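You operate a simulated robot arm through the tools that you are given. There is no shell and no other tool. Be economical: measure what you need, move in short steps, check, and stop when the job is done.

You run a simulated robot arm. Do the job below in one go: nothing can be reset, and whatever is moved stays where it is left.

TASK
Lay the 1 mm board pack on the chest top above the ribbon drawer and put the weight on it.
Fine: Use the weight on the chest top. Unlock the flat drawers, leave the lock open, shut the board drawer again. Set down upright: weight.

It is judged by the outcome, as a careful person would: the job done as asked, and still so three seconds after it is handed in. It fails if anything else is knocked over, pushed out of place, dropped, spilled or broken.

THE ROBOT
A 6-joint arm with a two-finger parallel gripper on a trunk, on a base that drives. Base frame: it is fixed to the floor where the robot stands at the start and does not move with it; the origin is under the middle of the robot, x ahead of it, y to its left, z up. Lengths are in mm, angles in degrees, forces in N, time in s.
With the tool pointing down near the work surface it reaches from about 140 to 820 mm from the robot's upright axis, wherever it stands. Its first joint turns from -166.0 to 166.0 degrees. Places, roughly: board drawer [1900, 700, 800]; board pack [2000, 750, 750]; chest top above the ribbon drawer [1200, 700, 900]; cradle catch [1400, 700, 1000]; drawer lock [2500, 500, 700]; reel brake [2600, 600, 1000]; slider clamp [2400, 600, 1000]; weight [1000, 750, 1000]; winding knob [2400, 700, 1000]. Payload 3.91 kg.
The tool frame sits at the grasp point between the pads (the TCP): z along the fingers, y along the line on which they close. The tips reach 30 mm beyond it. The gripper opens to 110 mm. The fingers are 20 mm wide and 10 mm thick; the gripper's body (48 by 112 mm) begins 55 mm behind the TCP.
Orientation is told as [roll, pitch, yaw] about the base's x, y, z axes, in that order, counted from this pose: with the fingers straight down and closing along the base's y, the tool's x points along the base's -x, its y along +y and its z along -z.

THE INTERFACE
- The arm moves only by the tool drive_tool. Its argument "moves" is text: rows parted by semicolons, each of 7 numbers parted by spaces: the closure, from 0 (fully open) to 1 (shut), then the shift along the tool's x, y, z in units of 100 mm (1.0 is 100 mm), then the turn, a rotation vector about the tool's x, y, z in units of 90 degrees (1.0 is 90 degrees). In form: jaw dx dy dz rx ry rz; .... A call has 1 to 20 rows; each row is the pose to reach, as a shift and turn from the pose commanded when the call began, along the tool's axes at that moment. A call with a number of a shift or a turn outside -1 to 1 is refused whole. Each row takes 0.2 s and may step no farther than 50 mm and 8.6 degrees from the row before; otherwise, or with a gripper value out of range, the whole call is refused. Where a pose cannot be reached the arm comes as near as it can. A force on the tool above 90 N (or 10 N above the force at the start of the call, whichever is more), or a blocked arm, ends the call early, and 0.2 s more pass. Each finger travels about 108 mm/s and halts on what it meets, pressing with about 31 N; the grip force reading is that of the motor and also rises with nothing between the fingers. The clock runs only during rows and for 0.2 s after the last one: add rows that repeat a pose to give the fingers time. The reply holds the time, the measured pose of the TCP, the force on the tool along the base axes, the opening and the grip force, in the units named above and with some noise, with the torque about the TCP (base axes, N m) and any sound that the robot's microphone picked up.
- Cameras (640 x 400 px; columns grow to the right, rows downward): "scene" is now at [-84.6, 29, 1318]; the picture's right is [0.33, -0.94, 0.00], its down [-0.51, -0.18, -0.84] and it looks along [0.80, 0.28, -0.54] (base axes); focal length 279 px, centre (320, 200). "wrist" rides on the gripper at [77, 7, -114] in the tool frame; the picture's right is [-0.09, 1.00, 0.00], its down [-0.80, -0.07, -0.59] and it looks along [-0.59, -0.05, 0.80] (tool axes); focal length 270 px, centre (320, 200). There is no depth. A picture from a camera that has moved, and an enlarged one, comes with that camera's place and axes in the base frame and with its lens.
- get_image(camera): a new picture of that camera. No time passes.
- slide_trunk(by): slides the trunk up (or, below 0, down) by that many mm; the arm and the scene camera ride with it, the base frame stays. It gives what a move gives, with no picture.
- roll_base(legs): drives the robot by 1 to 6 legs, each [ahead, left, turn to the left] in mm, mm and degrees, along the robot's own axes; the way and the turn of a leg run together, so that a leg with both is an arc; at most 1500 mm and 180 degrees a leg. The arm and the cameras ride along, it lands a little off, and it stops where it bumps. It gives what a move gives.
- turn_head(pan, tilt): turns the head with the scene camera to pan (to the left, within 86 degrees either way) and tilt (down, from -29 to 69), counted from straight ahead of the robot. It gives what a move gives.
- inspect(camera, box): a new picture of the part [left, top, right, bottom] of that camera's present view, enlarged. No time passes.
- finish_job(): hands the job in; it is judged then, once.

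Go step by step. Nothing tells you exact positions but the pictures and the camera data: compare them with the known pose of the tool, close in by small moves and look again before you grip or let go. The budget is 120 turns and 82 pictures, counting those below and the enlarged ones. Unless the task says otherwise, let go and move clear before handing in, and close with one line.

The tools are called after "Request:" as name(argument=value, ...) on one line, values as JSON. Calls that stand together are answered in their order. drive_tool: Moves the arm, as the interface text tells. Its arguments: {"type":"object","properties":{"moves":{"type":"string"}},"required":["moves"]} The other tools are called the same way: slide_trunk (by) slides the trunk up or down; roll_base (legs) drives the base; turn_head (pan, tilt) turns the head that bears the scene camera; get_image (camera) takes a picture; inspect (camera, box) takes an enlarged picture of a part of a camera's view; finish_job () hands the job in.

At the start:

```text
t: 0.0
ee_pos: [392.1, 196.6, 851.3]
orientation: [0.0, 0.1, 0.1]
wrist_force: [-0.1, -0.2, -0.1]
wrist_torque: [0.02, -0.01, -0.02]
gripper_width: 109.9
grasp_force: 0.2
trunk travel left (down, up): [-250.0, 290.0]
robot x, y, heading: [0.2, -2.3, 0.0]
head pan, tilt: [19.5, 32.4]
```

scene: 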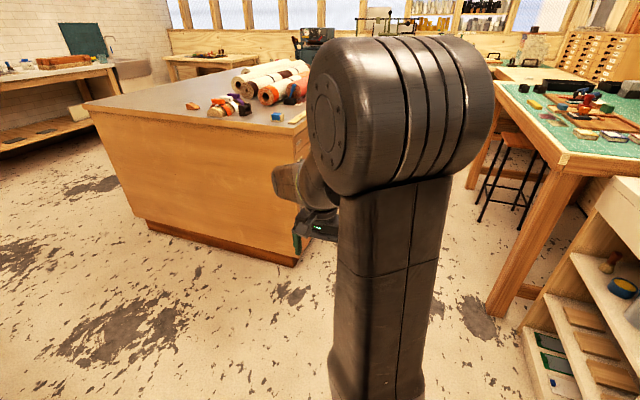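
wrist: 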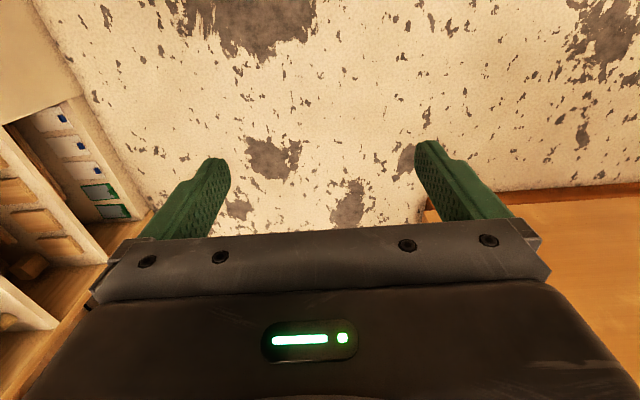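

I see a big chest ahead-left with ribbon rolls on its top; its drawers presumably face the aisle at -y. I'll drive ahead into the aisle after taking a better look.

Request:
turn_head(pan=40, tilt=20)

Request:
get_image(camera="scene")

Request:
turn_head(pan=0, tilt=20)

Request:
get_image(camera="scene")

```text
t: 0.8
ee_pos: [392.5, 194.9, 851.8]
orientation: [0.0, 0.0, 0.0]
wrist_force: [0.1, -0.8, 0.4]
wrist_torque: [0.01, 0.02, 0.01]
gripper_width: 110.1
grasp_force: 0.1
trunk travel left (down, up): [-250.0, 290.0]
robot x, y, heading: [-0.7, -1.6, 0.2]
head pan, tilt: [40.0, 20.0]
```

```text
79 pictures are left
camera scene: at [-97.5, 59.1, 1337.7], right [0.64, -0.77, 0.0], down [-0.26, -0.22, -0.94], along [0.72, 0.6, -0.34], focal length 279 px, centre (320, 200)
```

scene: 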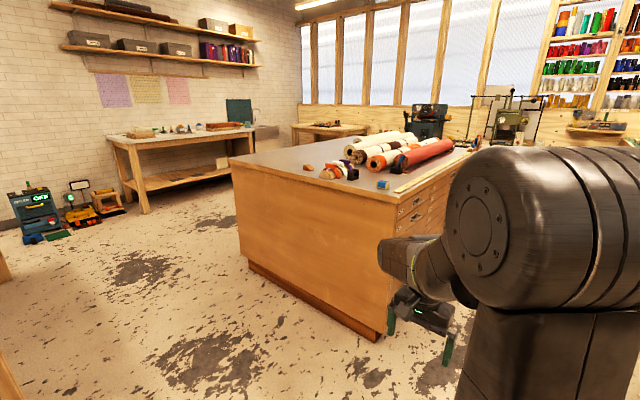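

```text
t: 1.9
ee_pos: [393.5, 194.4, 850.6]
orientation: [0.0, 0.0, 0.0]
wrist_force: [0.2, -1.0, -0.3]
wrist_torque: [-0.01, -0.02, 0.01]
gripper_width: 110.2
grasp_force: 0.1
trunk travel left (down, up): [-250.0, 290.0]
robot x, y, heading: [-0.7, 0.6, 0.2]
head pan, tilt: [0.0, 20.0]
```

```text
78 pictures are left
camera scene: at [-75.7, -0.7, 1337.8], right [0.0, -1.0, 0.0], down [-0.34, 0.0, -0.94], along [0.94, 0.0, -0.34], focal length 279 px, centre (320, 200)
```

scene: 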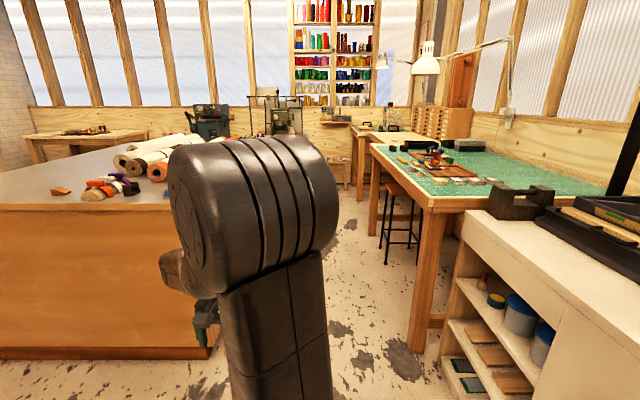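

The chest front is near y≈540 facing the aisle, which spans roughly y -440 to 540. I'll drive ahead and look at the chest from the aisle.

Request:
roll_base(legs=[[1000, -60, 0]])

Request:
turn_head(pan=80, tilt=30)

Request:
get_image(camera="scene")

Request:
turn_head(pan=20, tilt=30)

Request:
get_image(camera="scene")

```text
t: 7.1
ee_pos: [1401.3, 108.1, 852.0]
orientation: [0.1, 0.0, -1.8]
wrist_force: [-0.1, 0.1, 0.3]
wrist_torque: [0.0, -0.01, -0.01]
gripper_width: 110.0
grasp_force: 0.1
trunk travel left (down, up): [-250.0, 290.0]
robot x, y, heading: [1006.3, -76.3, -1.7]
head pan, tilt: [0.0, 20.0]
```

```text
t: 8.7
ee_pos: [1400.2, 108.1, 850.9]
orientation: [0.0, 0.0, -1.7]
wrist_force: [0.0, 0.5, -0.2]
wrist_torque: [-0.02, 0.01, 0.0]
gripper_width: 110.4
grasp_force: 0.1
trunk travel left (down, up): [-250.0, 290.0]
robot x, y, heading: [1002.1, -74.0, -1.6]
head pan, tilt: [80.0, 30.0]
```

```text
77 pictures are left
camera scene: at [852.8, 17.2, 1321.7], right [0.98, -0.2, 0.0], down [-0.1, -0.49, -0.87], along [0.18, 0.85, -0.5], focal length 279 px, centre (320, 200)
```

scene: 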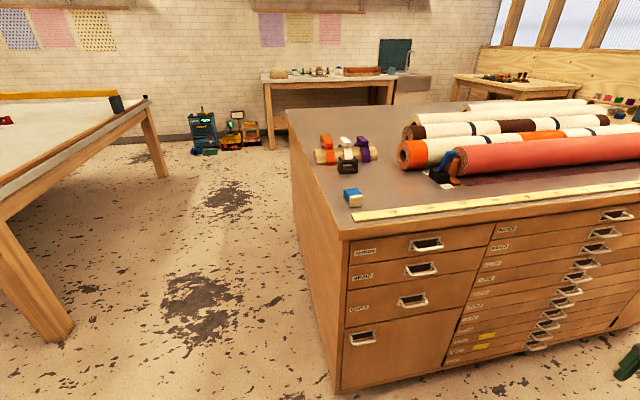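

```text
t: 9.9
ee_pos: [1401.7, 107.9, 852.0]
orientation: [0.0, 0.0, -1.6]
wrist_force: [-0.8, 0.1, -0.1]
wrist_torque: [0.0, -0.03, -0.02]
gripper_width: 109.9
grasp_force: 0.0
trunk travel left (down, up): [-250.0, 290.0]
robot x, y, heading: [1000.2, -74.1, -2.0]
head pan, tilt: [20.0, 30.0]
```

```text
76 pictures are left
camera scene: at [920.3, -43.0, 1321.7], right [0.31, -0.95, 0.0], down [-0.47, -0.16, -0.87], along [0.82, 0.27, -0.5], focal length 279 px, centre (320, 200)
```

scene: 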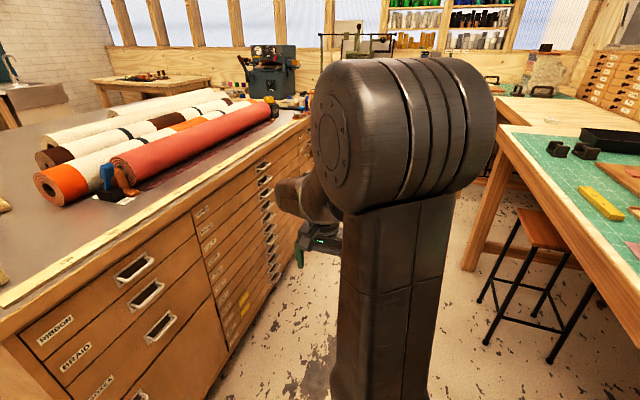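

The left column holds the ribbon, braid and other drawers, and the flat drawers follow to its right. I'll look closely at the small items on the top and at the labels.

Request:
turn_head(pan=75, tilt=30)

Request:
inspect(camera="scene", box=[240, 110, 440, 235])

Request:
inspect(camera="scene", box=[400, 190, 640, 340])

```text
t: 11.2
ee_pos: [1401.0, 107.5, 851.3]
orientation: [0.0, 0.1, -1.8]
wrist_force: [0.6, 0.9, 0.0]
wrist_torque: [0.03, 0.0, -0.01]
gripper_width: 110.2
grasp_force: 0.0
trunk travel left (down, up): [-250.0, 290.0]
robot x, y, heading: [1003.5, -74.6, -1.7]
head pan, tilt: [75.0, 30.0]
```

```text
3.20 times, centred on (340, 172) of scene
camera zoom: at [860.5, 15.2, 1321.7], right [0.96, -0.29, 0.0], down [-0.14, -0.48, -0.87], along [0.25, 0.83, -0.5], focal length 893 px, centre (256, 288)
```

zoom: 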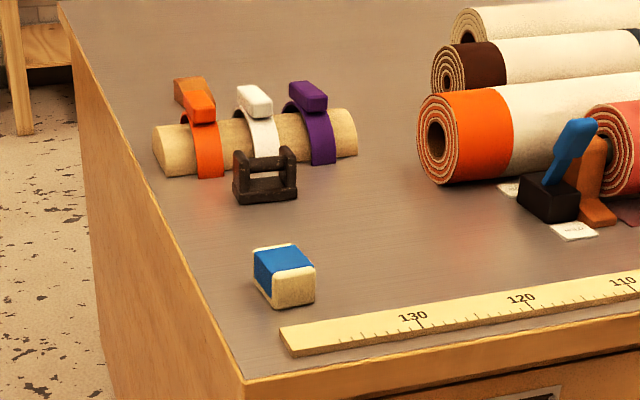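

```text
2.67 times, centred on (520, 265) of scene
camera zoom: at [860.5, 15.2, 1321.7], right [0.96, -0.29, 0.0], down [-0.14, -0.48, -0.87], along [0.25, 0.83, -0.5], focal length 744 px, centre (-213, 27)
```

zoom: 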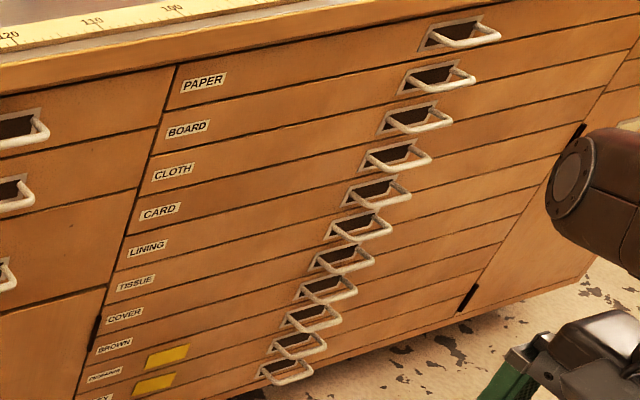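

The weight is the dark cast block with the bar handle beside the ribbon rolls, and BOARD is the second flat drawer. Next I'll drive further along to find the lock at x≈2500.

Request:
roll_base(legs=[[900, 40, 1.7]])

Request:
turn_head(pan=75, tilt=35)

Request:
get_image(camera="scene")

Request:
turn_head(pan=30, tilt=35)

Request:
get_image(camera="scene")

```text
t: 15.8
ee_pos: [2281.6, 135.3, 851.8]
orientation: [0.0, 0.0, -0.8]
wrist_force: [-0.4, 0.7, 0.3]
wrist_torque: [-0.01, 0.05, 0.02]
gripper_width: 110.3
grasp_force: 0.0
trunk travel left (down, up): [-250.0, 290.0]
robot x, y, heading: [1887.0, -57.6, -0.7]
head pan, tilt: [75.0, 30.0]
```

```text
t: 16.5
ee_pos: [2282.3, 134.7, 851.9]
orientation: [0.0, 0.0, -0.8]
wrist_force: [-0.5, 0.5, -1.1]
wrist_torque: [0.0, -0.01, 0.02]
gripper_width: 109.8
grasp_force: 0.0
trunk travel left (down, up): [-250.0, 290.0]
robot x, y, heading: [1883.9, -57.4, -0.8]
head pan, tilt: [75.0, 35.0]
```

```text
73 pictures are left
camera scene: at [1741.8, 31.4, 1313.9], right [0.96, -0.27, 0.0], down [-0.16, -0.55, -0.82], along [0.22, 0.79, -0.57], focal length 279 px, centre (320, 200)
```

scene: 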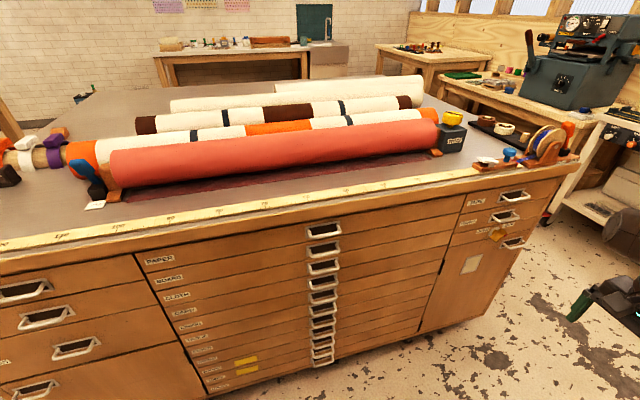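

```text
t: 17.6
ee_pos: [2281.6, 134.4, 852.0]
orientation: [0.0, 0.0, -0.8]
wrist_force: [0.8, -0.3, -0.7]
wrist_torque: [-0.01, 0.01, 0.03]
gripper_width: 110.1
grasp_force: 0.0
trunk travel left (down, up): [-250.0, 290.0]
robot x, y, heading: [1887.6, -57.4, -0.9]
head pan, tilt: [30.0, 35.0]
```

```text
72 pictures are left
camera scene: at [1794.7, -10.4, 1313.9], right [0.49, -0.87, 0.0], down [-0.5, -0.28, -0.82], along [0.71, 0.4, -0.57], focal length 279 px, centre (320, 200)
```

scene: 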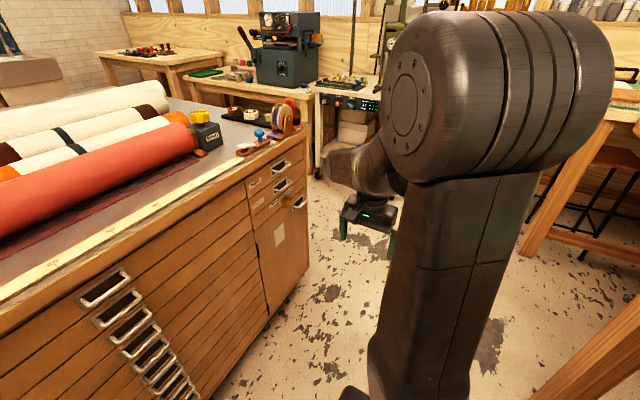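

The lock seems to be the brass piece in the right column beside the lower small handle. I'll look closer.

Request:
turn_head(pan=60, tilt=35)

Request:
inspect(camera="scene", box=[300, 140, 500, 265])

```text
t: 18.6
ee_pos: [2281.7, 134.4, 851.7]
orientation: [-0.1, 0.0, -0.9]
wrist_force: [-0.1, 0.5, 0.2]
wrist_torque: [0.05, -0.01, -0.01]
gripper_width: 110.0
grasp_force: 0.0
trunk travel left (down, up): [-250.0, 290.0]
robot x, y, heading: [1885.5, -53.6, -0.5]
head pan, tilt: [60.0, 35.0]
```

```text
3.20 times, centred on (400, 202) of scene
camera zoom: at [1763.0, 22.2, 1313.9], right [0.86, -0.51, 0.0], down [-0.29, -0.49, -0.82], along [0.42, 0.7, -0.57], focal length 893 px, centre (64, 192)
```

zoom: 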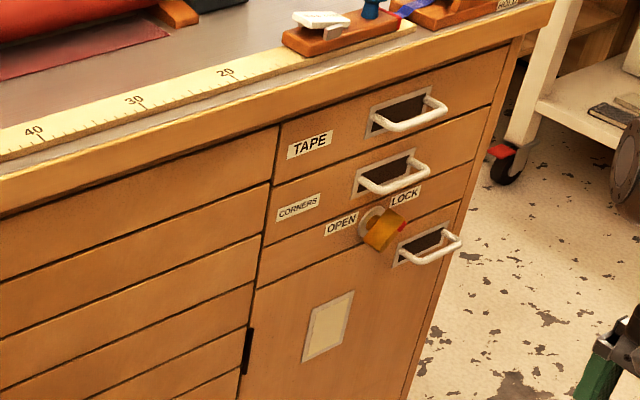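

The lock is a brass thumb-turn with a red pointer at LOCK, near x≈2500, z≈680. I'll bring the tool horizontal, pointing at the chest (+y), then drive along.

Request:
drive_tool(moves="0 0.09 0.05 0.09 -0.09 0 0; 0 0.18 0.1 0.18 -0.18 0 0; 0 0.27 0.15 0.27 -0.27 0 0; 0 0.36 0.2 0.36 -0.36 0 0; 0 0.45 0.25 0.45 -0.45 0 0; 0 0.54 0.3 0.54 -0.54 0 0; 0 0.63 0.35 0.63 -0.63 0 0; 0 0.72 0.4 0.72 -0.72 0 0; 0 0.81 0.45 0.81 -0.81 0 0; 0 0.9 0.5 0.9 -0.9 0 0; 0 1 0.5 1 -0.99 0 0")

Request:
get_image(camera="scene")

```text
t: 21.0
ee_pos: [2182.9, 186.6, 751.3]
orientation: [89.2, -0.1, -0.9]
wrist_force: [0.1, 0.4, 0.3]
wrist_torque: [0.0, -0.01, -0.01]
gripper_width: 110.1
grasp_force: 0.1
trunk travel left (down, up): [-250.0, 290.0]
robot x, y, heading: [1888.3, -52.2, -0.6]
head pan, tilt: [60.0, 35.0]
```

```text
70 pictures are left
camera scene: at [1762.6, 22.2, 1314.0], right [0.86, -0.51, 0.0], down [-0.29, -0.49, -0.82], along [0.42, 0.7, -0.57], focal length 279 px, centre (320, 200)
```

scene: 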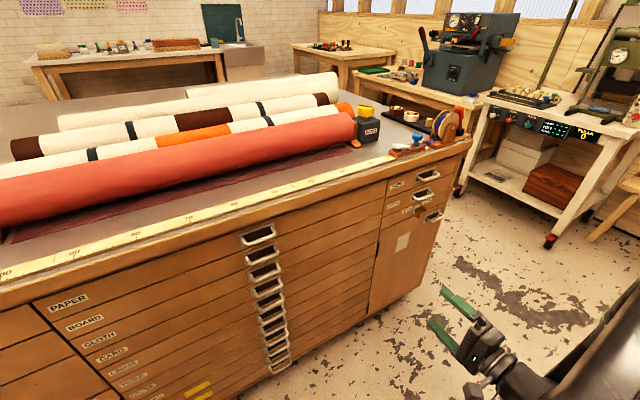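

Tool is horizontal toward +y. I'll swing it further to the robot's left and then drive ahead so the lock comes beside the arm.

Request:
drive_tool(moves="0 0.3 0 0 0 0 0; 0 0.6 0 0 0 0 0; 0 1 0 0.2 0 0 0")

Request:
drive_tool(moves="0 0.3 0 0.1 0 0 0; 0 0.6 0 0.2 0 0 0; 0 1 0 0.3 0 0 0")

Request:
roll_base(legs=[[480, 0, 0.6]])

Request:
get_image(camera="scene")

Request:
get_image(camera="wrist")

```text
t: 21.8
ee_pos: [2080.1, 209.0, 751.9]
orientation: [89.1, 0.1, -0.9]
wrist_force: [-0.3, -0.2, 0.3]
wrist_torque: [0.01, 0.01, 0.03]
gripper_width: 110.1
grasp_force: 0.0
trunk travel left (down, up): [-250.0, 290.0]
robot x, y, heading: [1884.4, -53.8, -0.5]
head pan, tilt: [60.0, 35.0]
```

```text
t: 22.6
ee_pos: [2007.5, 251.8, 746.9]
orientation: [90.7, -2.2, -1.3]
wrist_force: [-0.6, -0.4, 0.1]
wrist_torque: [-0.02, -0.01, 0.04]
gripper_width: 109.9
grasp_force: 0.1
out of reach, approached as far as the arm can: row 3
trunk travel left (down, up): [-250.0, 290.0]
robot x, y, heading: [1884.7, -53.7, -1.0]
head pan, tilt: [60.0, 35.0]
```

```text
t: 25.5
ee_pos: [2490.7, 247.7, 746.6]
orientation: [90.2, -2.1, -1.0]
wrist_force: [0.3, 0.2, -0.6]
wrist_torque: [-0.02, -0.01, 0.0]
gripper_width: 110.1
grasp_force: 0.1
trunk travel left (down, up): [-250.0, 290.0]
robot x, y, heading: [2376.5, -59.8, -0.2]
head pan, tilt: [60.0, 35.0]
```

```text
69 pictures are left
camera scene: at [2249.3, 16.5, 1313.9], right [0.86, -0.5, 0.0], down [-0.29, -0.5, -0.82], along [0.41, 0.71, -0.57], focal length 279 px, centre (320, 200)
```

scene: 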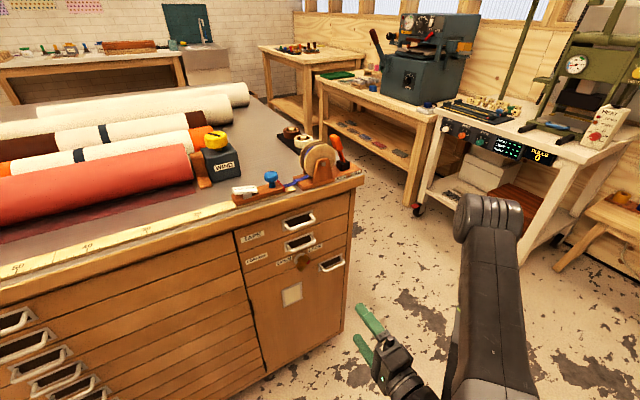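

```text
68 pictures are left
camera wrist: at [2413.4, 134.3, 751.0], right [0.05, 0.0, 1.0], down [0.79, -0.61, -0.04], along [0.61, 0.8, -0.03], focal length 270 px, centre (320, 200)
```

wrist: 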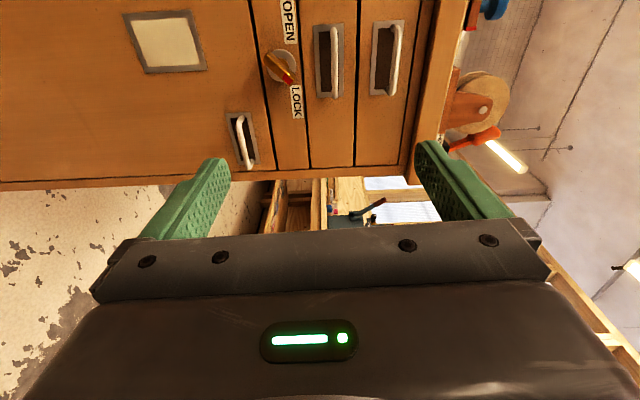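

Triangulating, the lock knob is at about (2493, 536, 692). I'll zoom in on the knob to see its shape and orientation.

Request:
inspect(camera="wrist", box=[220, 20, 340, 120])

Request:
inspect(camera="scene", box=[240, 210, 360, 300])

```text
4.00 times, centred on (280, 70) of wrist
camera zoom: at [2413.4, 134.3, 751.0], right [0.05, 0.0, 1.0], down [0.79, -0.61, -0.04], along [0.61, 0.8, -0.03], focal length 1081 px, centre (480, 720)
```

zoom: 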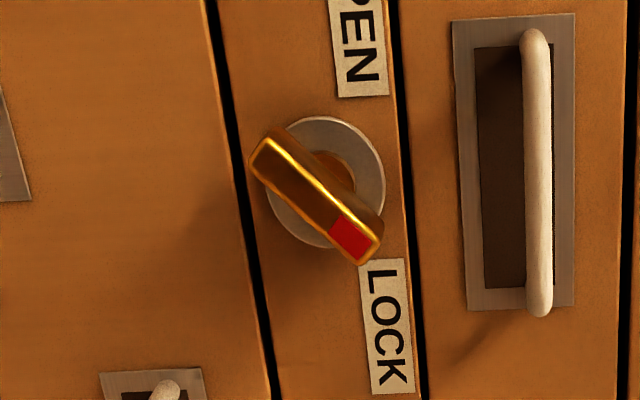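

```text
4.44 times, centred on (300, 255) of scene
camera zoom: at [2249.3, 16.5, 1313.9], right [0.86, -0.5, 0.0], down [-0.29, -0.5, -0.82], along [0.41, 0.71, -0.57], focal length 1241 px, centre (409, -44)
```

zoom: 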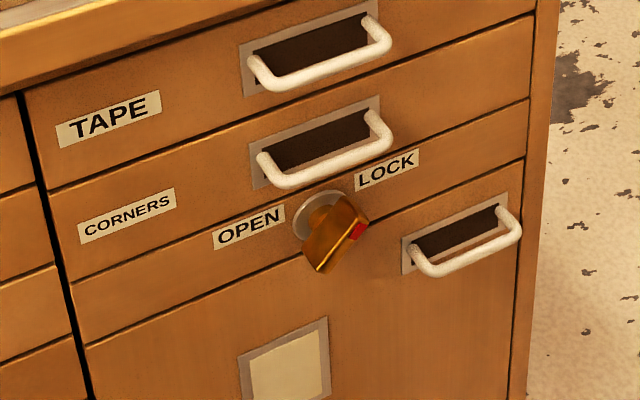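

The blade points 45° up-right (LOCK), and OPEN is 45° up-left, so a 90° counter-clockwise turn is needed; the face is at y≈555 and the knob axis at (2492, 693). I'll roll the gripper -45° so it closes across the blade, and step forward.

Request:
drive_tool(moves="0 0 0 0.15 0 0 -0.09; 0 0 0 0.3 0 0 -0.18; 0 0 0 0.45 0 0 -0.27; 0 0 -0.2 0.6 0 0 -0.36; 0 0 -0.4 0.8 0 0 -0.45; 0 0 -0.5 1 0 0 -0.5")

Request:
drive_tool(moves="0 0 0 0 0 0 -0.09; 0 0 0 0 0 0 -0.18; 0 0 0 0 0 0 -0.27; 0 0 0 0 0 0 -0.36; 0 0 0 0 0 0 -0.45; 0 0 0 0 0 0 -0.54; 0 0 0 0 0 0 -0.63; 0 0 0 0 0 0 -0.72; 0 0 0 0 0 0 -0.81; 0 0 0 0 0 0 -0.9; 0 0 0 0 0 0 -0.99; 0 0 0 0 0 0 -0.99")

```text
t: 26.9
ee_pos: [2495.9, 347.5, 697.3]
orientation: [90.1, -47.2, -1.0]
wrist_force: [-0.3, -0.4, 0.6]
wrist_torque: [0.01, -0.01, 0.0]
gripper_width: 110.1
grasp_force: 0.0
trunk travel left (down, up): [-250.0, 290.0]
robot x, y, heading: [2372.3, -62.5, -0.3]
head pan, tilt: [60.0, 35.0]
```

```text
t: 29.5
ee_pos: [2505.8, 220.2, 951.1]
orientation: [-88.6, -45.9, 178.7]
wrist_force: [-0.4, 0.3, 0.6]
wrist_torque: [0.02, 0.02, -0.01]
gripper_width: 110.1
grasp_force: 0.1
out of reach, approached as far as the arm can: row 4, 5, 6, 7, 8, 9, 10, 11, 12
trunk travel left (down, up): [-250.0, 290.0]
robot x, y, heading: [2377.1, -59.1, -0.4]
head pan, tilt: [60.0, 35.0]
```

The -135° roll is not reachable there. I'll return to -45° and then test the other side (+45° to +135°).

Request:
drive_tool(moves="0 0 0 0 0 0 0.09; 0 0 0 0 0 0 0.18; 0 0 0 0 0 0 0.27; 0 0 0 0 0 0 0.36; 0 0 0 0 0 0 0.45; 0 0 0 0 0 0 0.54; 0 0 0 0 0 0 0.63; 0 0 0 0 0 0 0.72; 0 0 0 0 0 0 0.81; 0 0 0 0 0 0 0.9; 0 0 0 0 0 0 0.99; 0 0 0 0 0 0 0.99")

```text
t: 32.1
ee_pos: [2512.2, 237.5, 954.3]
orientation: [90.3, -47.1, -1.1]
wrist_force: [0.2, -0.9, 0.3]
wrist_torque: [-0.03, 0.0, -0.03]
gripper_width: 110.1
grasp_force: 0.1
trunk travel left (down, up): [-250.0, 290.0]
robot x, y, heading: [2369.0, -63.6, -0.2]
head pan, tilt: [60.0, 35.0]
```

Back at -45°, now higher up. Testing +90° of roll, then +90° more, in free space.

Request:
drive_tool(moves="0 0 0 0 0 0 0.09; 0 0 0 0 0 0 0.18; 0 0 0 0 0 0 0.27; 0 0 0 0 0 0 0.36; 0 0 0 0 0 0 0.45; 0 0 0 0 0 0 0.54; 0 0 0 0 0 0 0.63; 0 0 0 0 0 0 0.72; 0 0 0 0 0 0 0.81; 0 0 0 0 0 0 0.9; 0 0 0 0 0 0 0.99; 0 0 0 0 0 0 0.99")

Request:
drive_tool(moves="0 0 0 0 0 0 0.09; 0 0 0 0 0 0 0.18; 0 0 0 0 0 0 0.27; 0 0 0 0 0 0 0.36; 0 0 0 0 0 0 0.45; 0 0 0 0 0 0 0.54; 0 0 0 0 0 0 0.63; 0 0 0 0 0 0 0.72; 0 0 0 0 0 0 0.81; 0 0 0 0 0 0 0.9; 0 0 0 0 0 0 0.99; 0 0 0 0 0 0 1")

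```text
t: 34.7
ee_pos: [2512.3, 238.0, 955.1]
orientation: [90.2, 42.0, -0.7]
wrist_force: [0.4, 0.0, 0.1]
wrist_torque: [0.0, -0.02, 0.03]
gripper_width: 109.8
grasp_force: 0.1
trunk travel left (down, up): [-250.0, 290.0]
robot x, y, heading: [2370.7, -58.3, -0.5]
head pan, tilt: [60.0, 35.0]
```

```text
t: 37.3
ee_pos: [2513.4, 238.0, 955.1]
orientation: [-90.2, 48.0, 179.0]
wrist_force: [0.4, 0.4, -0.3]
wrist_torque: [0.02, -0.01, 0.0]
gripper_width: 110.1
grasp_force: 0.0
trunk travel left (down, up): [-250.0, 290.0]
robot x, y, heading: [2377.3, -62.6, -0.2]
head pan, tilt: [60.0, 35.0]
```

Roll to +132° works. Now I'll lower and advance toward the knob with the jaws at about 60 mm, keeping clear of the handles.

Request:
drive_tool(moves="0.45 -0.23 0.18 0.1 0 0 0; 0.45 -0.46 0.36 0.2 0 0 0; 0.45 -0.7 0.53 0.3 0 0 0")

Request:
drive_tool(moves="0.45 -0.23 0.18 0.15 0 0 0; 0.45 -0.46 0.36 0.3 0 0 0; 0.45 -0.7 0.53 0.5 0 0 0")

Request:
drive_tool(moves="0.45 -0.23 0.18 0.15 0 0 0; 0.45 -0.46 0.36 0.3 0 0 0; 0.45 -0.7 0.53 0.6 0 0 0.03")

Request:
get_image(camera="wrist")

Request:
get_image(camera="scene")

```text
t: 38.1
ee_pos: [2504.6, 268.9, 867.7]
orientation: [-90.2, 48.0, 178.9]
wrist_force: [0.1, 0.5, -0.5]
wrist_torque: [-0.02, 0.0, -0.01]
gripper_width: 60.6
grasp_force: 0.1
trunk travel left (down, up): [-250.0, 290.0]
robot x, y, heading: [2378.6, -61.3, -0.3]
head pan, tilt: [60.0, 35.0]
```

```text
t: 38.9
ee_pos: [2499.7, 321.2, 778.4]
orientation: [-90.3, 48.1, 179.0]
wrist_force: [0.5, -0.6, -0.3]
wrist_torque: [0.0, 0.0, -0.04]
gripper_width: 60.5
grasp_force: 0.1
trunk travel left (down, up): [-250.0, 290.0]
robot x, y, heading: [2374.9, -60.4, -0.1]
head pan, tilt: [60.0, 35.0]
```

```text
t: 39.7
ee_pos: [2491.9, 378.0, 691.0]
orientation: [-90.2, 45.4, 179.0]
wrist_force: [0.2, 0.6, 0.8]
wrist_torque: [-0.01, -0.01, 0.02]
gripper_width: 60.6
grasp_force: 0.1
trunk travel left (down, up): [-250.0, 290.0]
robot x, y, heading: [2372.8, -61.8, -0.1]
head pan, tilt: [60.0, 35.0]
```

```text
65 pictures are left
camera wrist: at [2549.6, 262.5, 740.7], right [0.65, -0.01, -0.76], down [-0.62, -0.58, -0.52], along [-0.44, 0.81, -0.38], focal length 270 px, centre (320, 200)
```

wrist: 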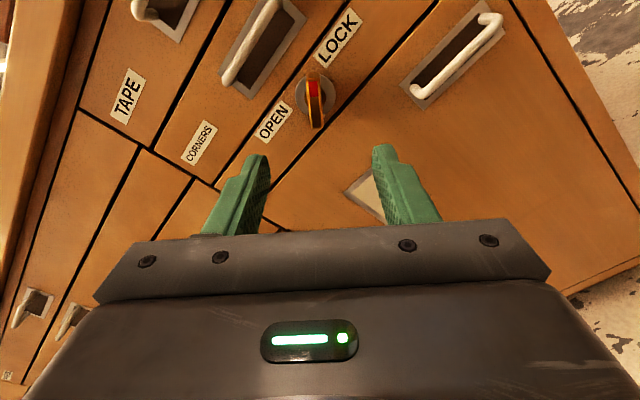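

```text
64 pictures are left
camera scene: at [2249.4, 16.2, 1314.0], right [0.86, -0.5, 0.0], down [-0.29, -0.5, -0.82], along [0.41, 0.71, -0.57], focal length 279 px, centre (320, 200)
```

scene: 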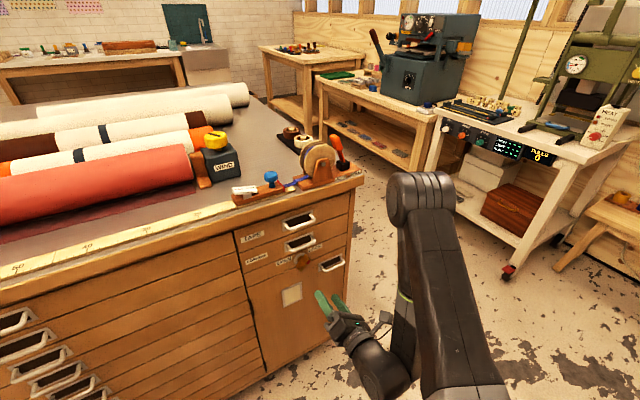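

The knob lines up with the jaw line. I'll advance straight in to y≈515.

Request:
drive_tool(moves="0.45 0.03 0 0.3 0 0 0; 0.45 0.03 0 0.6 0 0 0; 0.45 0.03 0 0.9 0 0 0")

Request:
get_image(camera="wrist")

```text
t: 40.5
ee_pos: [2495.8, 467.0, 696.7]
orientation: [-90.2, 45.4, 179.1]
wrist_force: [0.1, -0.7, -0.2]
wrist_torque: [-0.03, -0.03, 0.0]
gripper_width: 60.4
grasp_force: 0.1
trunk travel left (down, up): [-250.0, 290.0]
robot x, y, heading: [2375.5, -55.7, -0.1]
head pan, tilt: [60.0, 35.0]
```

```text
63 pictures are left
camera wrist: at [2553.2, 352.0, 746.4], right [0.65, -0.01, -0.76], down [-0.62, -0.58, -0.52], along [-0.44, 0.81, -0.38], focal length 270 px, centre (320, 200)
```

wrist: 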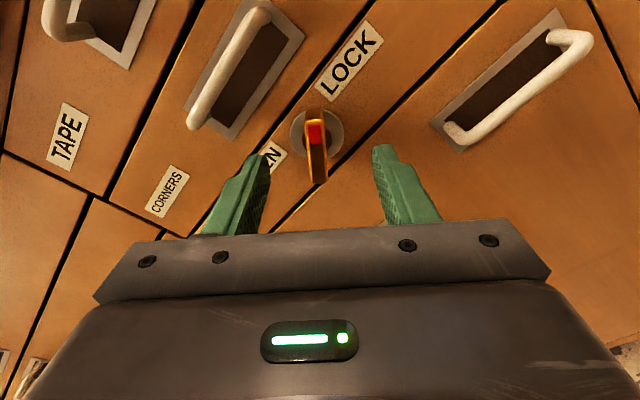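

Good alignment; small correction and final advance of 46 mm, then close.

Request:
drive_tool(moves="0.45 -0.04 -0.04 0.23 0 0 0; 0.45 -0.07 -0.04 0.46 0 0 0")

Request:
get_image(camera="wrist")

```text
t: 41.1
ee_pos: [2488.8, 514.1, 694.5]
orientation: [-90.2, 45.3, 179.0]
wrist_force: [-0.5, -0.9, -0.7]
wrist_torque: [0.01, 0.0, 0.03]
gripper_width: 60.4
grasp_force: 0.0
trunk travel left (down, up): [-250.0, 290.0]
robot x, y, heading: [2374.2, -58.9, -0.4]
head pan, tilt: [60.0, 35.0]
```

```text
62 pictures are left
camera wrist: at [2547.3, 398.1, 744.4], right [0.65, -0.01, -0.76], down [-0.62, -0.58, -0.52], along [-0.44, 0.81, -0.38], focal length 270 px, centre (320, 200)
```

wrist: 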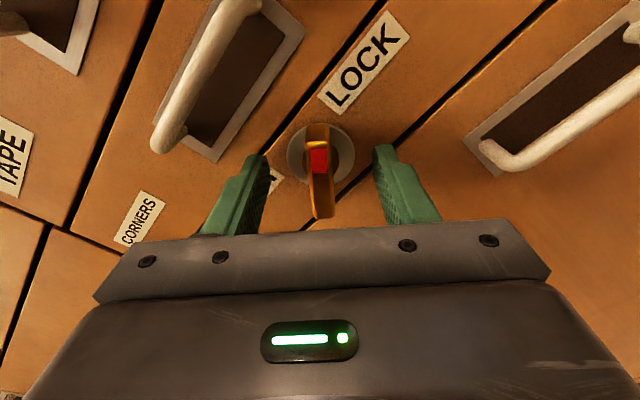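

The blade sits between the fingers. Close and turn -90° about the tool axis.

Request:
drive_tool(moves="1 0 0 0 0 0 0; 1 0 0 0 0 0 0; 1 0 0 0 0 0 0")

Request:
drive_tool(moves="1 0 0 0 0 0 -0.09; 1 0 0 0 0 0 -0.18; 1 0 0 0 0 0 -0.27; 1 0 0 0 0 0 -0.36; 1 0 0 0 0 0 -0.45; 1 0 0 0 0 0 -0.54; 1 0 0 0 0 0 -0.63; 1 0 0 0 0 0 -0.72; 1 0 0 0 0 0 -0.81; 1 0 0 0 0 0 -0.9; 1 0 0 0 0 0 -0.99")

Request:
get_image(camera="wrist")

```text
t: 41.9
ee_pos: [2489.6, 513.8, 695.4]
orientation: [-90.1, 45.4, 179.0]
wrist_force: [2.3, 3.5, -1.5]
wrist_torque: [0.14, 0.04, -0.06]
gripper_width: 21.4
grasp_force: 44.8
trunk travel left (down, up): [-250.0, 290.0]
robot x, y, heading: [2372.8, -57.9, -0.1]
head pan, tilt: [60.0, 35.0]
```

```text
t: 44.3
ee_pos: [2489.7, 513.7, 693.6]
orientation: [90.3, 45.4, -0.7]
wrist_force: [11.9, -4.3, 12.4]
wrist_torque: [0.98, 0.03, 0.32]
gripper_width: 21.4
grasp_force: 45.1
trunk travel left (down, up): [-250.0, 290.0]
robot x, y, heading: [2376.1, -61.4, -0.4]
head pan, tilt: [60.0, 35.0]
```

```text
61 pictures are left
camera wrist: at [2439.3, 399.8, 753.3], right [0.77, -0.01, 0.64], down [0.5, -0.6, -0.62], along [0.39, 0.8, -0.46], focal length 270 px, centre (320, 200)
```

wrist: 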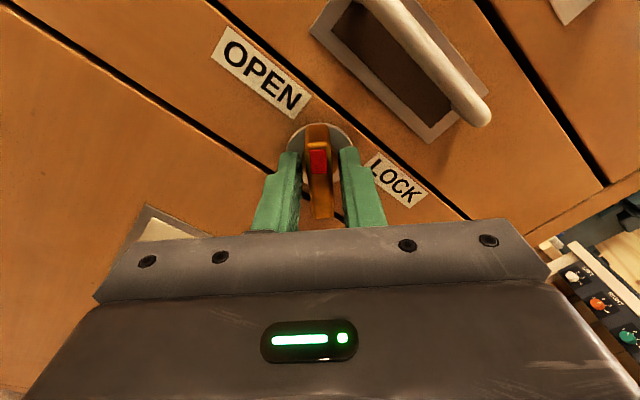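

The pointer now points toward OPEN. I'll nudge a little further to feel for the stop.

Request:
drive_tool(moves="1 0 0 0 0 0 -0.05; 1 0 0 0 0 0 -0.1; 1 0 0 0 0 0 -0.1")

```text
t: 45.1
ee_pos: [2490.3, 513.4, 693.1]
orientation: [90.0, 36.5, -0.9]
wrist_force: [18.5, -13.6, 9.6]
wrist_torque: [-0.13, 0.29, -0.99]
gripper_width: 21.6
grasp_force: 45.4
trunk travel left (down, up): [-250.0, 290.0]
robot x, y, heading: [2372.5, -61.6, -0.6]
head pan, tilt: [60.0, 35.0]
```

Slight resistance suggests the stop. Release, back off and look.

Request:
drive_tool(moves="0.4 0 0 0 0 0 0; 0.4 0 0 0 0 0 0; 0.4 0 0 -0.3 0 0 0; 0.4 0 0 -0.6 0 0 0; 0.4 0 0 -1 0 0 0")

Request:
get_image(camera="wrist")

```text
t: 46.3
ee_pos: [2492.1, 414.7, 693.3]
orientation: [90.2, 36.6, -0.8]
wrist_force: [0.5, -0.4, 0.1]
wrist_torque: [-0.01, -0.01, 0.01]
gripper_width: 66.1
grasp_force: 0.1
trunk travel left (down, up): [-250.0, 290.0]
robot x, y, heading: [2375.4, -63.6, 0.1]
head pan, tilt: [60.0, 35.0]
```

```text
60 pictures are left
camera wrist: at [2432.8, 300.2, 745.5], right [0.66, -0.01, 0.75], down [0.59, -0.6, -0.53], along [0.46, 0.8, -0.39], focal length 270 px, centre (320, 200)
```

wrist: 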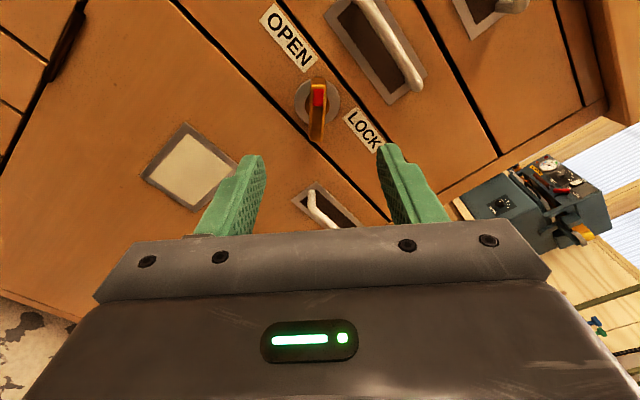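

The pointer is on the OPEN side. Now I'll level the gripper (closing vertically) at z≈798 and drive back to the board drawer handle near x≈1888.

Request:
drive_tool(moves="0.4 0.12 0.16 0 0 0 -0.09; 0.4 0.24 0.33 0 0 0 -0.18; 0.4 0.36 0.5 0 0 0 -0.27; 0.4 0.48 0.66 0 0 0 -0.36; 0.4 0.62 0.83 0 0 0 -0.405")

Request:
roll_base(legs=[[-600, -60, 0]])

Request:
get_image(camera="wrist")

Request:
get_image(camera="scene")

```text
t: 47.5
ee_pos: [2488.2, 414.3, 796.6]
orientation: [90.1, -0.1, -0.7]
wrist_force: [0.9, 0.1, 0.5]
wrist_torque: [-0.02, -0.01, -0.06]
gripper_width: 65.7
grasp_force: 0.1
trunk travel left (down, up): [-250.0, 290.0]
robot x, y, heading: [2371.8, -59.9, 0.0]
head pan, tilt: [60.0, 35.0]
```

```text
t: 50.8
ee_pos: [1905.5, 354.6, 795.6]
orientation: [90.0, 0.0, -1.0]
wrist_force: [-0.6, -0.1, 0.1]
wrist_torque: [0.01, 0.02, 0.02]
gripper_width: 65.6
grasp_force: 0.0
trunk travel left (down, up): [-250.0, 290.0]
robot x, y, heading: [1791.9, -116.7, -0.6]
head pan, tilt: [60.0, 35.0]
```

```text
59 pictures are left
camera wrist: at [1827.3, 242.0, 803.4], right [0.09, 0.0, 1.0], down [0.79, -0.61, -0.07], along [0.61, 0.79, -0.05], focal length 270 px, centre (320, 200)
```

wrist: 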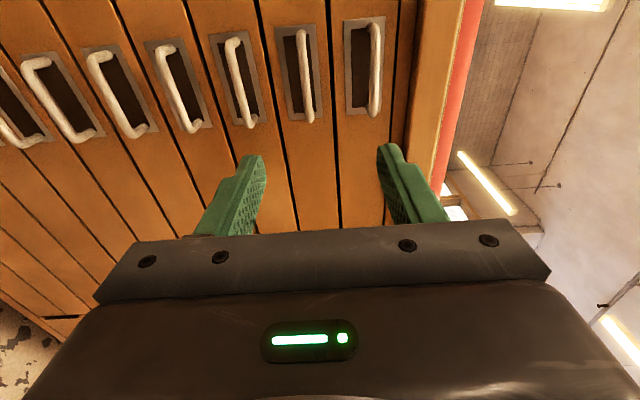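

```text
58 pictures are left
camera scene: at [1665.7, -41.6, 1313.9], right [0.86, -0.51, 0.0], down [-0.29, -0.49, -0.82], along [0.41, 0.71, -0.57], focal length 279 px, centre (320, 200)
```

scene: 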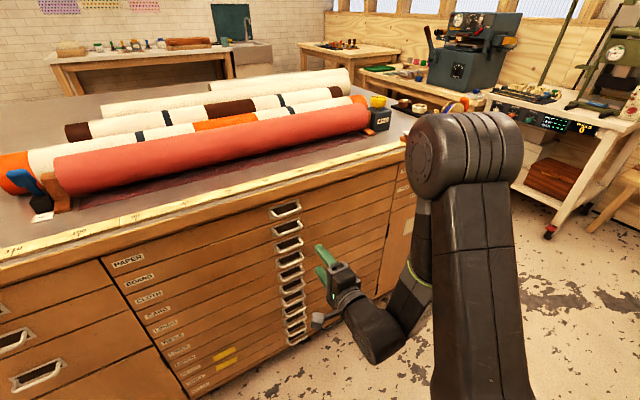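

The BOARD handle (second from top) is at about (1889, ~535, 783). I'll approach with jaws at ~40 mm opening.

Request:
drive_tool(moves="0.64 0.08 -0.06 0.3 0 0 0; 0.64 0.16 -0.12 0.6 0 0 0; 0.64 0.16 -0.12 1 0 0 0")

Request:
get_image(camera="wrist")

Request:
inspect(camera="scene", box=[230, 180, 390, 280])

```text
t: 51.6
ee_pos: [1895.4, 459.0, 785.5]
orientation: [90.1, 0.1, -0.9]
wrist_force: [0.5, -0.3, 0.1]
wrist_torque: [-0.01, 0.03, 0.01]
gripper_width: 39.6
grasp_force: 0.0
trunk travel left (down, up): [-250.0, 290.0]
robot x, y, heading: [1790.8, -121.0, -0.5]
head pan, tilt: [60.0, 35.0]
```

```text
57 pictures are left
camera wrist: at [1816.8, 344.6, 793.3], right [0.09, 0.0, 1.0], down [0.79, -0.61, -0.07], along [0.6, 0.79, -0.05], focal length 270 px, centre (320, 200)
```

wrist: 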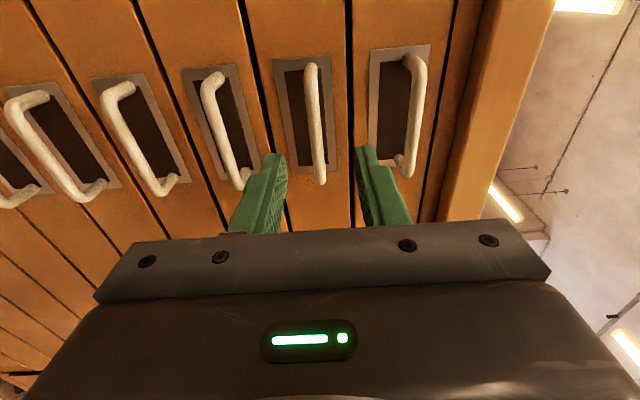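

```text
4.00 times, centred on (310, 230) of scene
camera zoom: at [1665.6, -41.7, 1313.9], right [0.86, -0.51, 0.0], down [-0.29, -0.49, -0.82], along [0.41, 0.71, -0.57], focal length 1117 px, centre (360, 80)
```

zoom: 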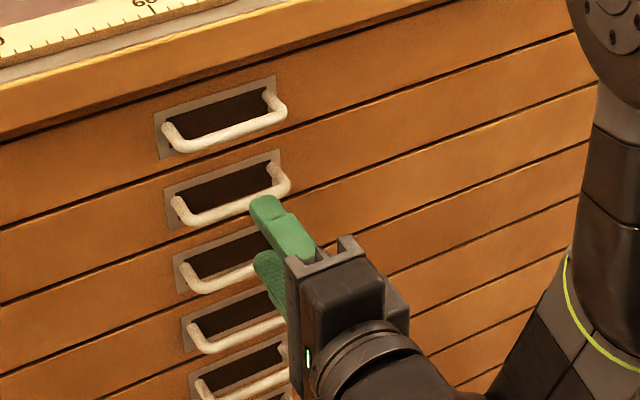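

Handle bar at (1889, 530, 785), on axis. Advance 58 mm and close.

Request:
drive_tool(moves="0.64 0.05 0 0.3 0 0 0; 0.64 0.05 0 0.58 0 0 0; 1 0.05 0 0.58 0 0 0; 1 0.05 0 0.58 0 0 0; 1 0.05 0 0.58 0 0 0")

Request:
get_image(camera="wrist")

```text
t: 52.8
ee_pos: [1898.2, 513.4, 784.4]
orientation: [89.6, 0.1, -0.5]
wrist_force: [0.4, -3.5, -29.0]
wrist_torque: [-0.22, -0.13, -0.23]
gripper_width: 8.7
grasp_force: 44.6
out of reach, approached as far as the arm can: row 1, 2, 3, 4, 5
trunk travel left (down, up): [-250.0, 290.0]
robot x, y, heading: [1789.8, -119.7, -0.5]
head pan, tilt: [60.0, 35.0]
```

```text
55 pictures are left
camera wrist: at [1821.8, 399.5, 792.0], right [0.09, 0.01, 1.0], down [0.8, -0.6, -0.07], along [0.6, 0.8, -0.06], focal length 270 px, centre (320, 200)
```

wrist: 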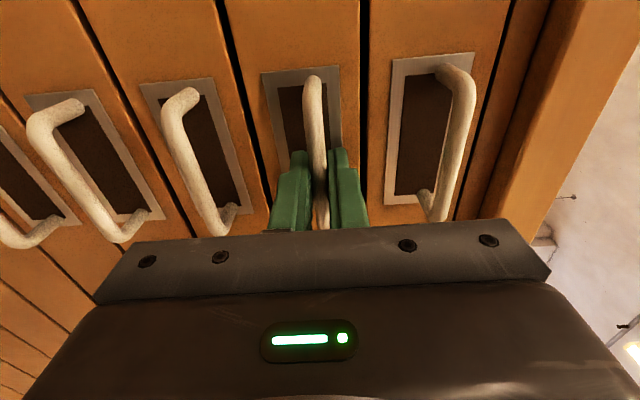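

The bar is gripped (8.7 mm). Now pull the drawer out with the arm.

Request:
drive_tool(moves="1 0.05 0 -0.15 0 0 0; 1 0.05 0 -0.35 0 0 0; 1 0.05 0 -0.55 0 0 0; 1 0.05 0 -0.75 0 0 0; 1 0.05 0 -0.95 0 0 0")

Request:
get_image(camera="scene")

```text
t: 54.0
ee_pos: [1898.4, 419.5, 783.5]
orientation: [89.7, 0.4, -1.5]
wrist_force: [42.0, -0.9, -35.7]
wrist_torque: [-0.18, -0.43, -0.84]
gripper_width: 8.7
grasp_force: 45.0
out of reach, approached as far as the arm can: row 1
trunk travel left (down, up): [-250.0, 290.0]
robot x, y, heading: [1792.9, -118.5, -0.4]
head pan, tilt: [60.0, 35.0]
```

```text
54 pictures are left
camera scene: at [1670.6, -38.7, 1314.0], right [0.86, -0.51, 0.0], down [-0.29, -0.5, -0.82], along [0.41, 0.7, -0.58], focal length 279 px, centre (320, 200)
```

scene: 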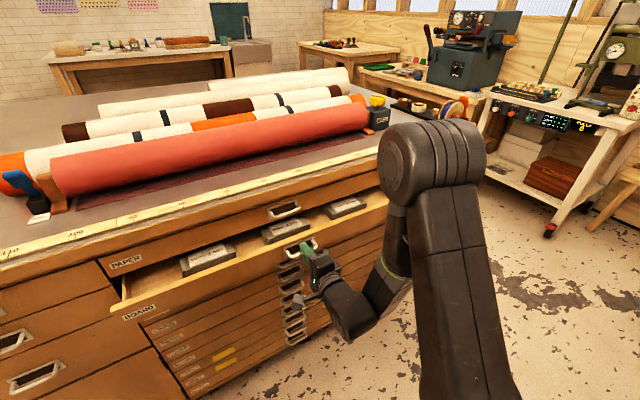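

The drawer opens and three packs are visible. Pull further.

Request:
drive_tool(moves="1 -0.05 0 -0.2 0 0 0; 1 -0.05 0 -0.4 0 0 0; 1 -0.05 0 -0.6 0 0 0; 1 -0.05 0 -0.8 0 0 0; 1 -0.05 0 -1 0 0 0")

Request:
inspect(camera="scene", box=[90, 160, 410, 360])

```text
t: 55.2
ee_pos: [1898.2, 318.6, 785.3]
orientation: [89.3, 0.3, -1.1]
wrist_force: [29.6, -0.4, -50.4]
wrist_torque: [-0.35, -0.37, -0.57]
gripper_width: 8.8
grasp_force: 45.2
trunk travel left (down, up): [-250.0, 290.0]
robot x, y, heading: [1790.8, -120.9, -0.3]
head pan, tilt: [60.0, 35.0]
```

```text
2.00 times, centred on (250, 260) of scene
camera zoom: at [1669.1, -38.5, 1313.8], right [0.86, -0.51, 0.0], down [-0.29, -0.5, -0.82], along [0.41, 0.71, -0.58], focal length 558 px, centre (460, 80)
```

zoom: 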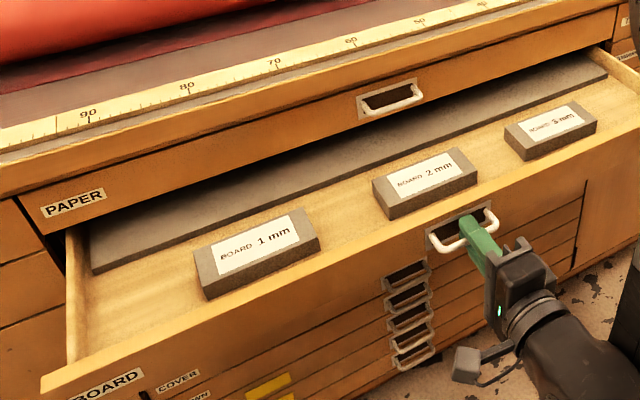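

The 1 mm pack is the leftmost, about 125×55 mm, centred near (1677, 444), with room around it. I'll release the handle and back away.

Request:
drive_tool(moves="0.7 0 0 0 0 0 0; 0.6 0 0 0 0 0 0; 0.6 0 0 -0.3 0 0 0; 0.6 0 0 -0.6 0 0 0")

Request:
drive_tool(moves="0.3 0 0.35 0 0 0 0; 0.3 0 0.65 0 0 0 0; 0.3 0 1 0 0 0 0")

Request:
drive_tool(moves="0.3 0 0.35 0 0 0 0; 0.3 0 0.65 0 0 0 0; 0.3 0 1 0 0 0 0")

```text
t: 56.2
ee_pos: [1894.8, 255.9, 786.5]
orientation: [90.3, -0.1, -1.0]
wrist_force: [-0.4, -0.3, 0.8]
wrist_torque: [-0.03, 0.0, 0.0]
gripper_width: 44.0
grasp_force: 0.2
trunk travel left (down, up): [-250.0, 290.0]
robot x, y, heading: [1792.1, -119.4, -0.3]
head pan, tilt: [60.0, 35.0]
```

```text
t: 57.0
ee_pos: [1892.6, 257.1, 887.6]
orientation: [90.0, 0.1, -1.0]
wrist_force: [0.1, 0.2, -0.3]
wrist_torque: [0.0, 0.01, 0.01]
gripper_width: 77.2
grasp_force: 0.1
trunk travel left (down, up): [-250.0, 290.0]
robot x, y, heading: [1786.0, -113.3, -0.4]
head pan, tilt: [60.0, 35.0]
```

```text
t: 57.8
ee_pos: [1892.5, 257.4, 987.1]
orientation: [90.2, 0.1, -1.0]
wrist_force: [0.9, 0.5, 0.2]
wrist_torque: [-0.02, -0.02, -0.01]
gripper_width: 77.1
grasp_force: 0.0
trunk travel left (down, up): [-250.0, 290.0]
robot x, y, heading: [1789.3, -117.4, -0.4]
head pan, tilt: [60.0, 35.0]
```

Now turn the tool down while moving toward the pack.

Request:
drive_tool(moves="0.2 0.09 0 0.08 0.09 0 0; 0.2 0.18 0 0.16 0.18 0 0; 0.2 0.27 0 0.24 0.27 0 0; 0.2 0.36 0 0.32 0.36 0 0; 0.2 0.45 0 0.4 0.45 0 0; 0.2 0.54 0 0.48 0.54 0 0; 0.2 0.63 0 0.56 0.63 0 0; 0.2 0.72 0 0.64 0.72 0 0; 0.2 0.81 0 0.72 0.81 0 0; 0.2 0.9 0 0.8 0.9 0 0; 0.2 1 0 0.9 0.99 0 0; 0.2 1 0 0.9 1 0 0")

Request:
drive_tool(moves="0.2 0.35 0.3 0 0 0 0; 0.2 0.7 0.6 0 0 0 0; 0.2 1 0.9 0 0 0 0")

Request:
get_image(camera="wrist")

Request:
get_image(camera="scene")

```text
t: 60.4
ee_pos: [1796.7, 347.5, 988.2]
orientation: [0.0, 0.0, -1.1]
wrist_force: [-0.6, 0.1, -0.1]
wrist_torque: [0.01, 0.0, 0.02]
gripper_width: 88.0
grasp_force: 0.1
out of reach, approached as far as the arm can: row 2, 3, 4, 5
trunk travel left (down, up): [-250.0, 290.0]
robot x, y, heading: [1789.7, -117.2, -0.3]
head pan, tilt: [60.0, 35.0]
```

```text
t: 61.2
ee_pos: [1693.1, 438.5, 985.0]
orientation: [0.2, 0.0, -1.0]
wrist_force: [0.6, 0.1, 0.5]
wrist_torque: [-0.01, 0.04, 0.03]
gripper_width: 87.8
grasp_force: 0.1
trunk travel left (down, up): [-250.0, 290.0]
robot x, y, heading: [1791.5, -117.6, -0.5]
head pan, tilt: [60.0, 35.0]
```

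```text
52 pictures are left
camera wrist: at [1617.7, 446.6, 1100.0], right [0.1, 0.99, 0.0], down [0.8, -0.09, 0.59], along [0.59, -0.06, -0.8], focal length 270 px, centre (320, 200)
```

wrist: 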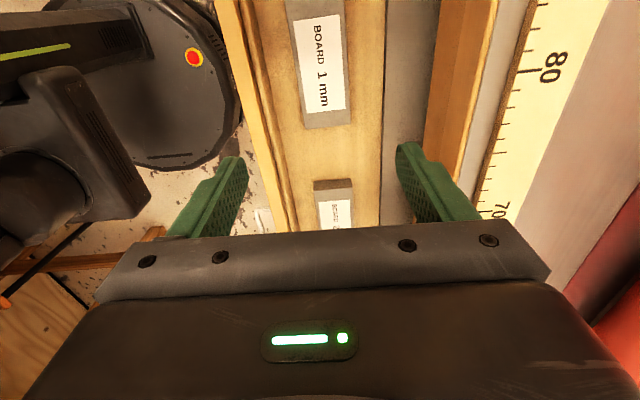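

```text
51 pictures are left
camera scene: at [1665.5, -41.5, 1313.9], right [0.86, -0.51, 0.0], down [-0.29, -0.49, -0.82], along [0.41, 0.71, -0.57], focal length 279 px, centre (320, 200)
```

scene: 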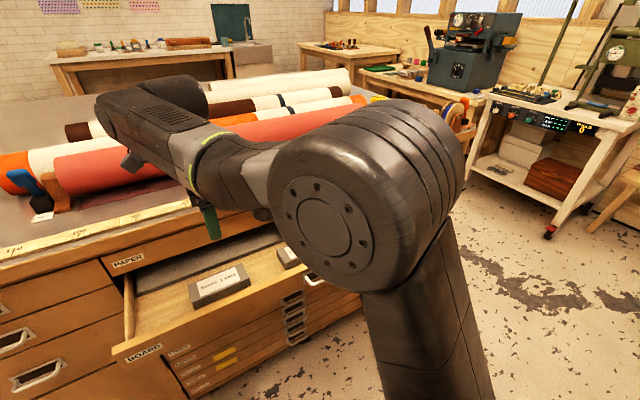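

The pack is below and slightly to -x; I'll centre at (1670, 445) and descend partway.

Request:
drive_tool(moves="0.2 0.22 0.06 0.2 0 0 0; 0.2 0.22 0.06 0.6 0 0 0; 0.2 0.22 0.06 1 0 0 0")

Request:
get_image(camera="wrist")

```text
t: 62.0
ee_pos: [1672.7, 445.5, 888.0]
orientation: [0.1, 0.0, -1.0]
wrist_force: [-0.2, -1.2, 0.3]
wrist_torque: [-0.01, 0.02, 0.02]
gripper_width: 87.8
grasp_force: 0.1
trunk travel left (down, up): [-250.0, 290.0]
robot x, y, heading: [1788.0, -119.4, -0.1]
head pan, tilt: [60.0, 35.0]
```

```text
50 pictures are left
camera wrist: at [1597.6, 453.8, 1002.7], right [0.11, 0.99, 0.0], down [0.8, -0.09, 0.59], along [0.59, -0.06, -0.8], focal length 270 px, centre (320, 200)
```

wrist: 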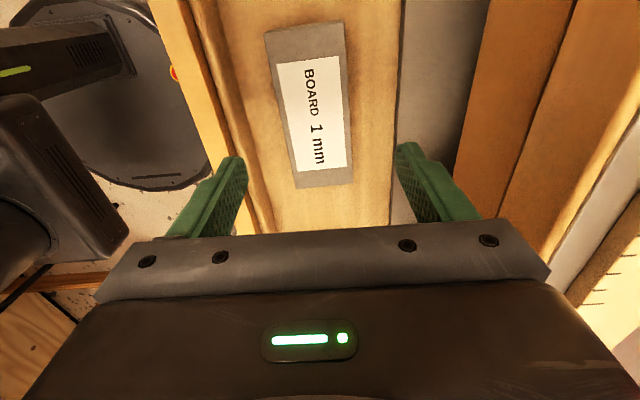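

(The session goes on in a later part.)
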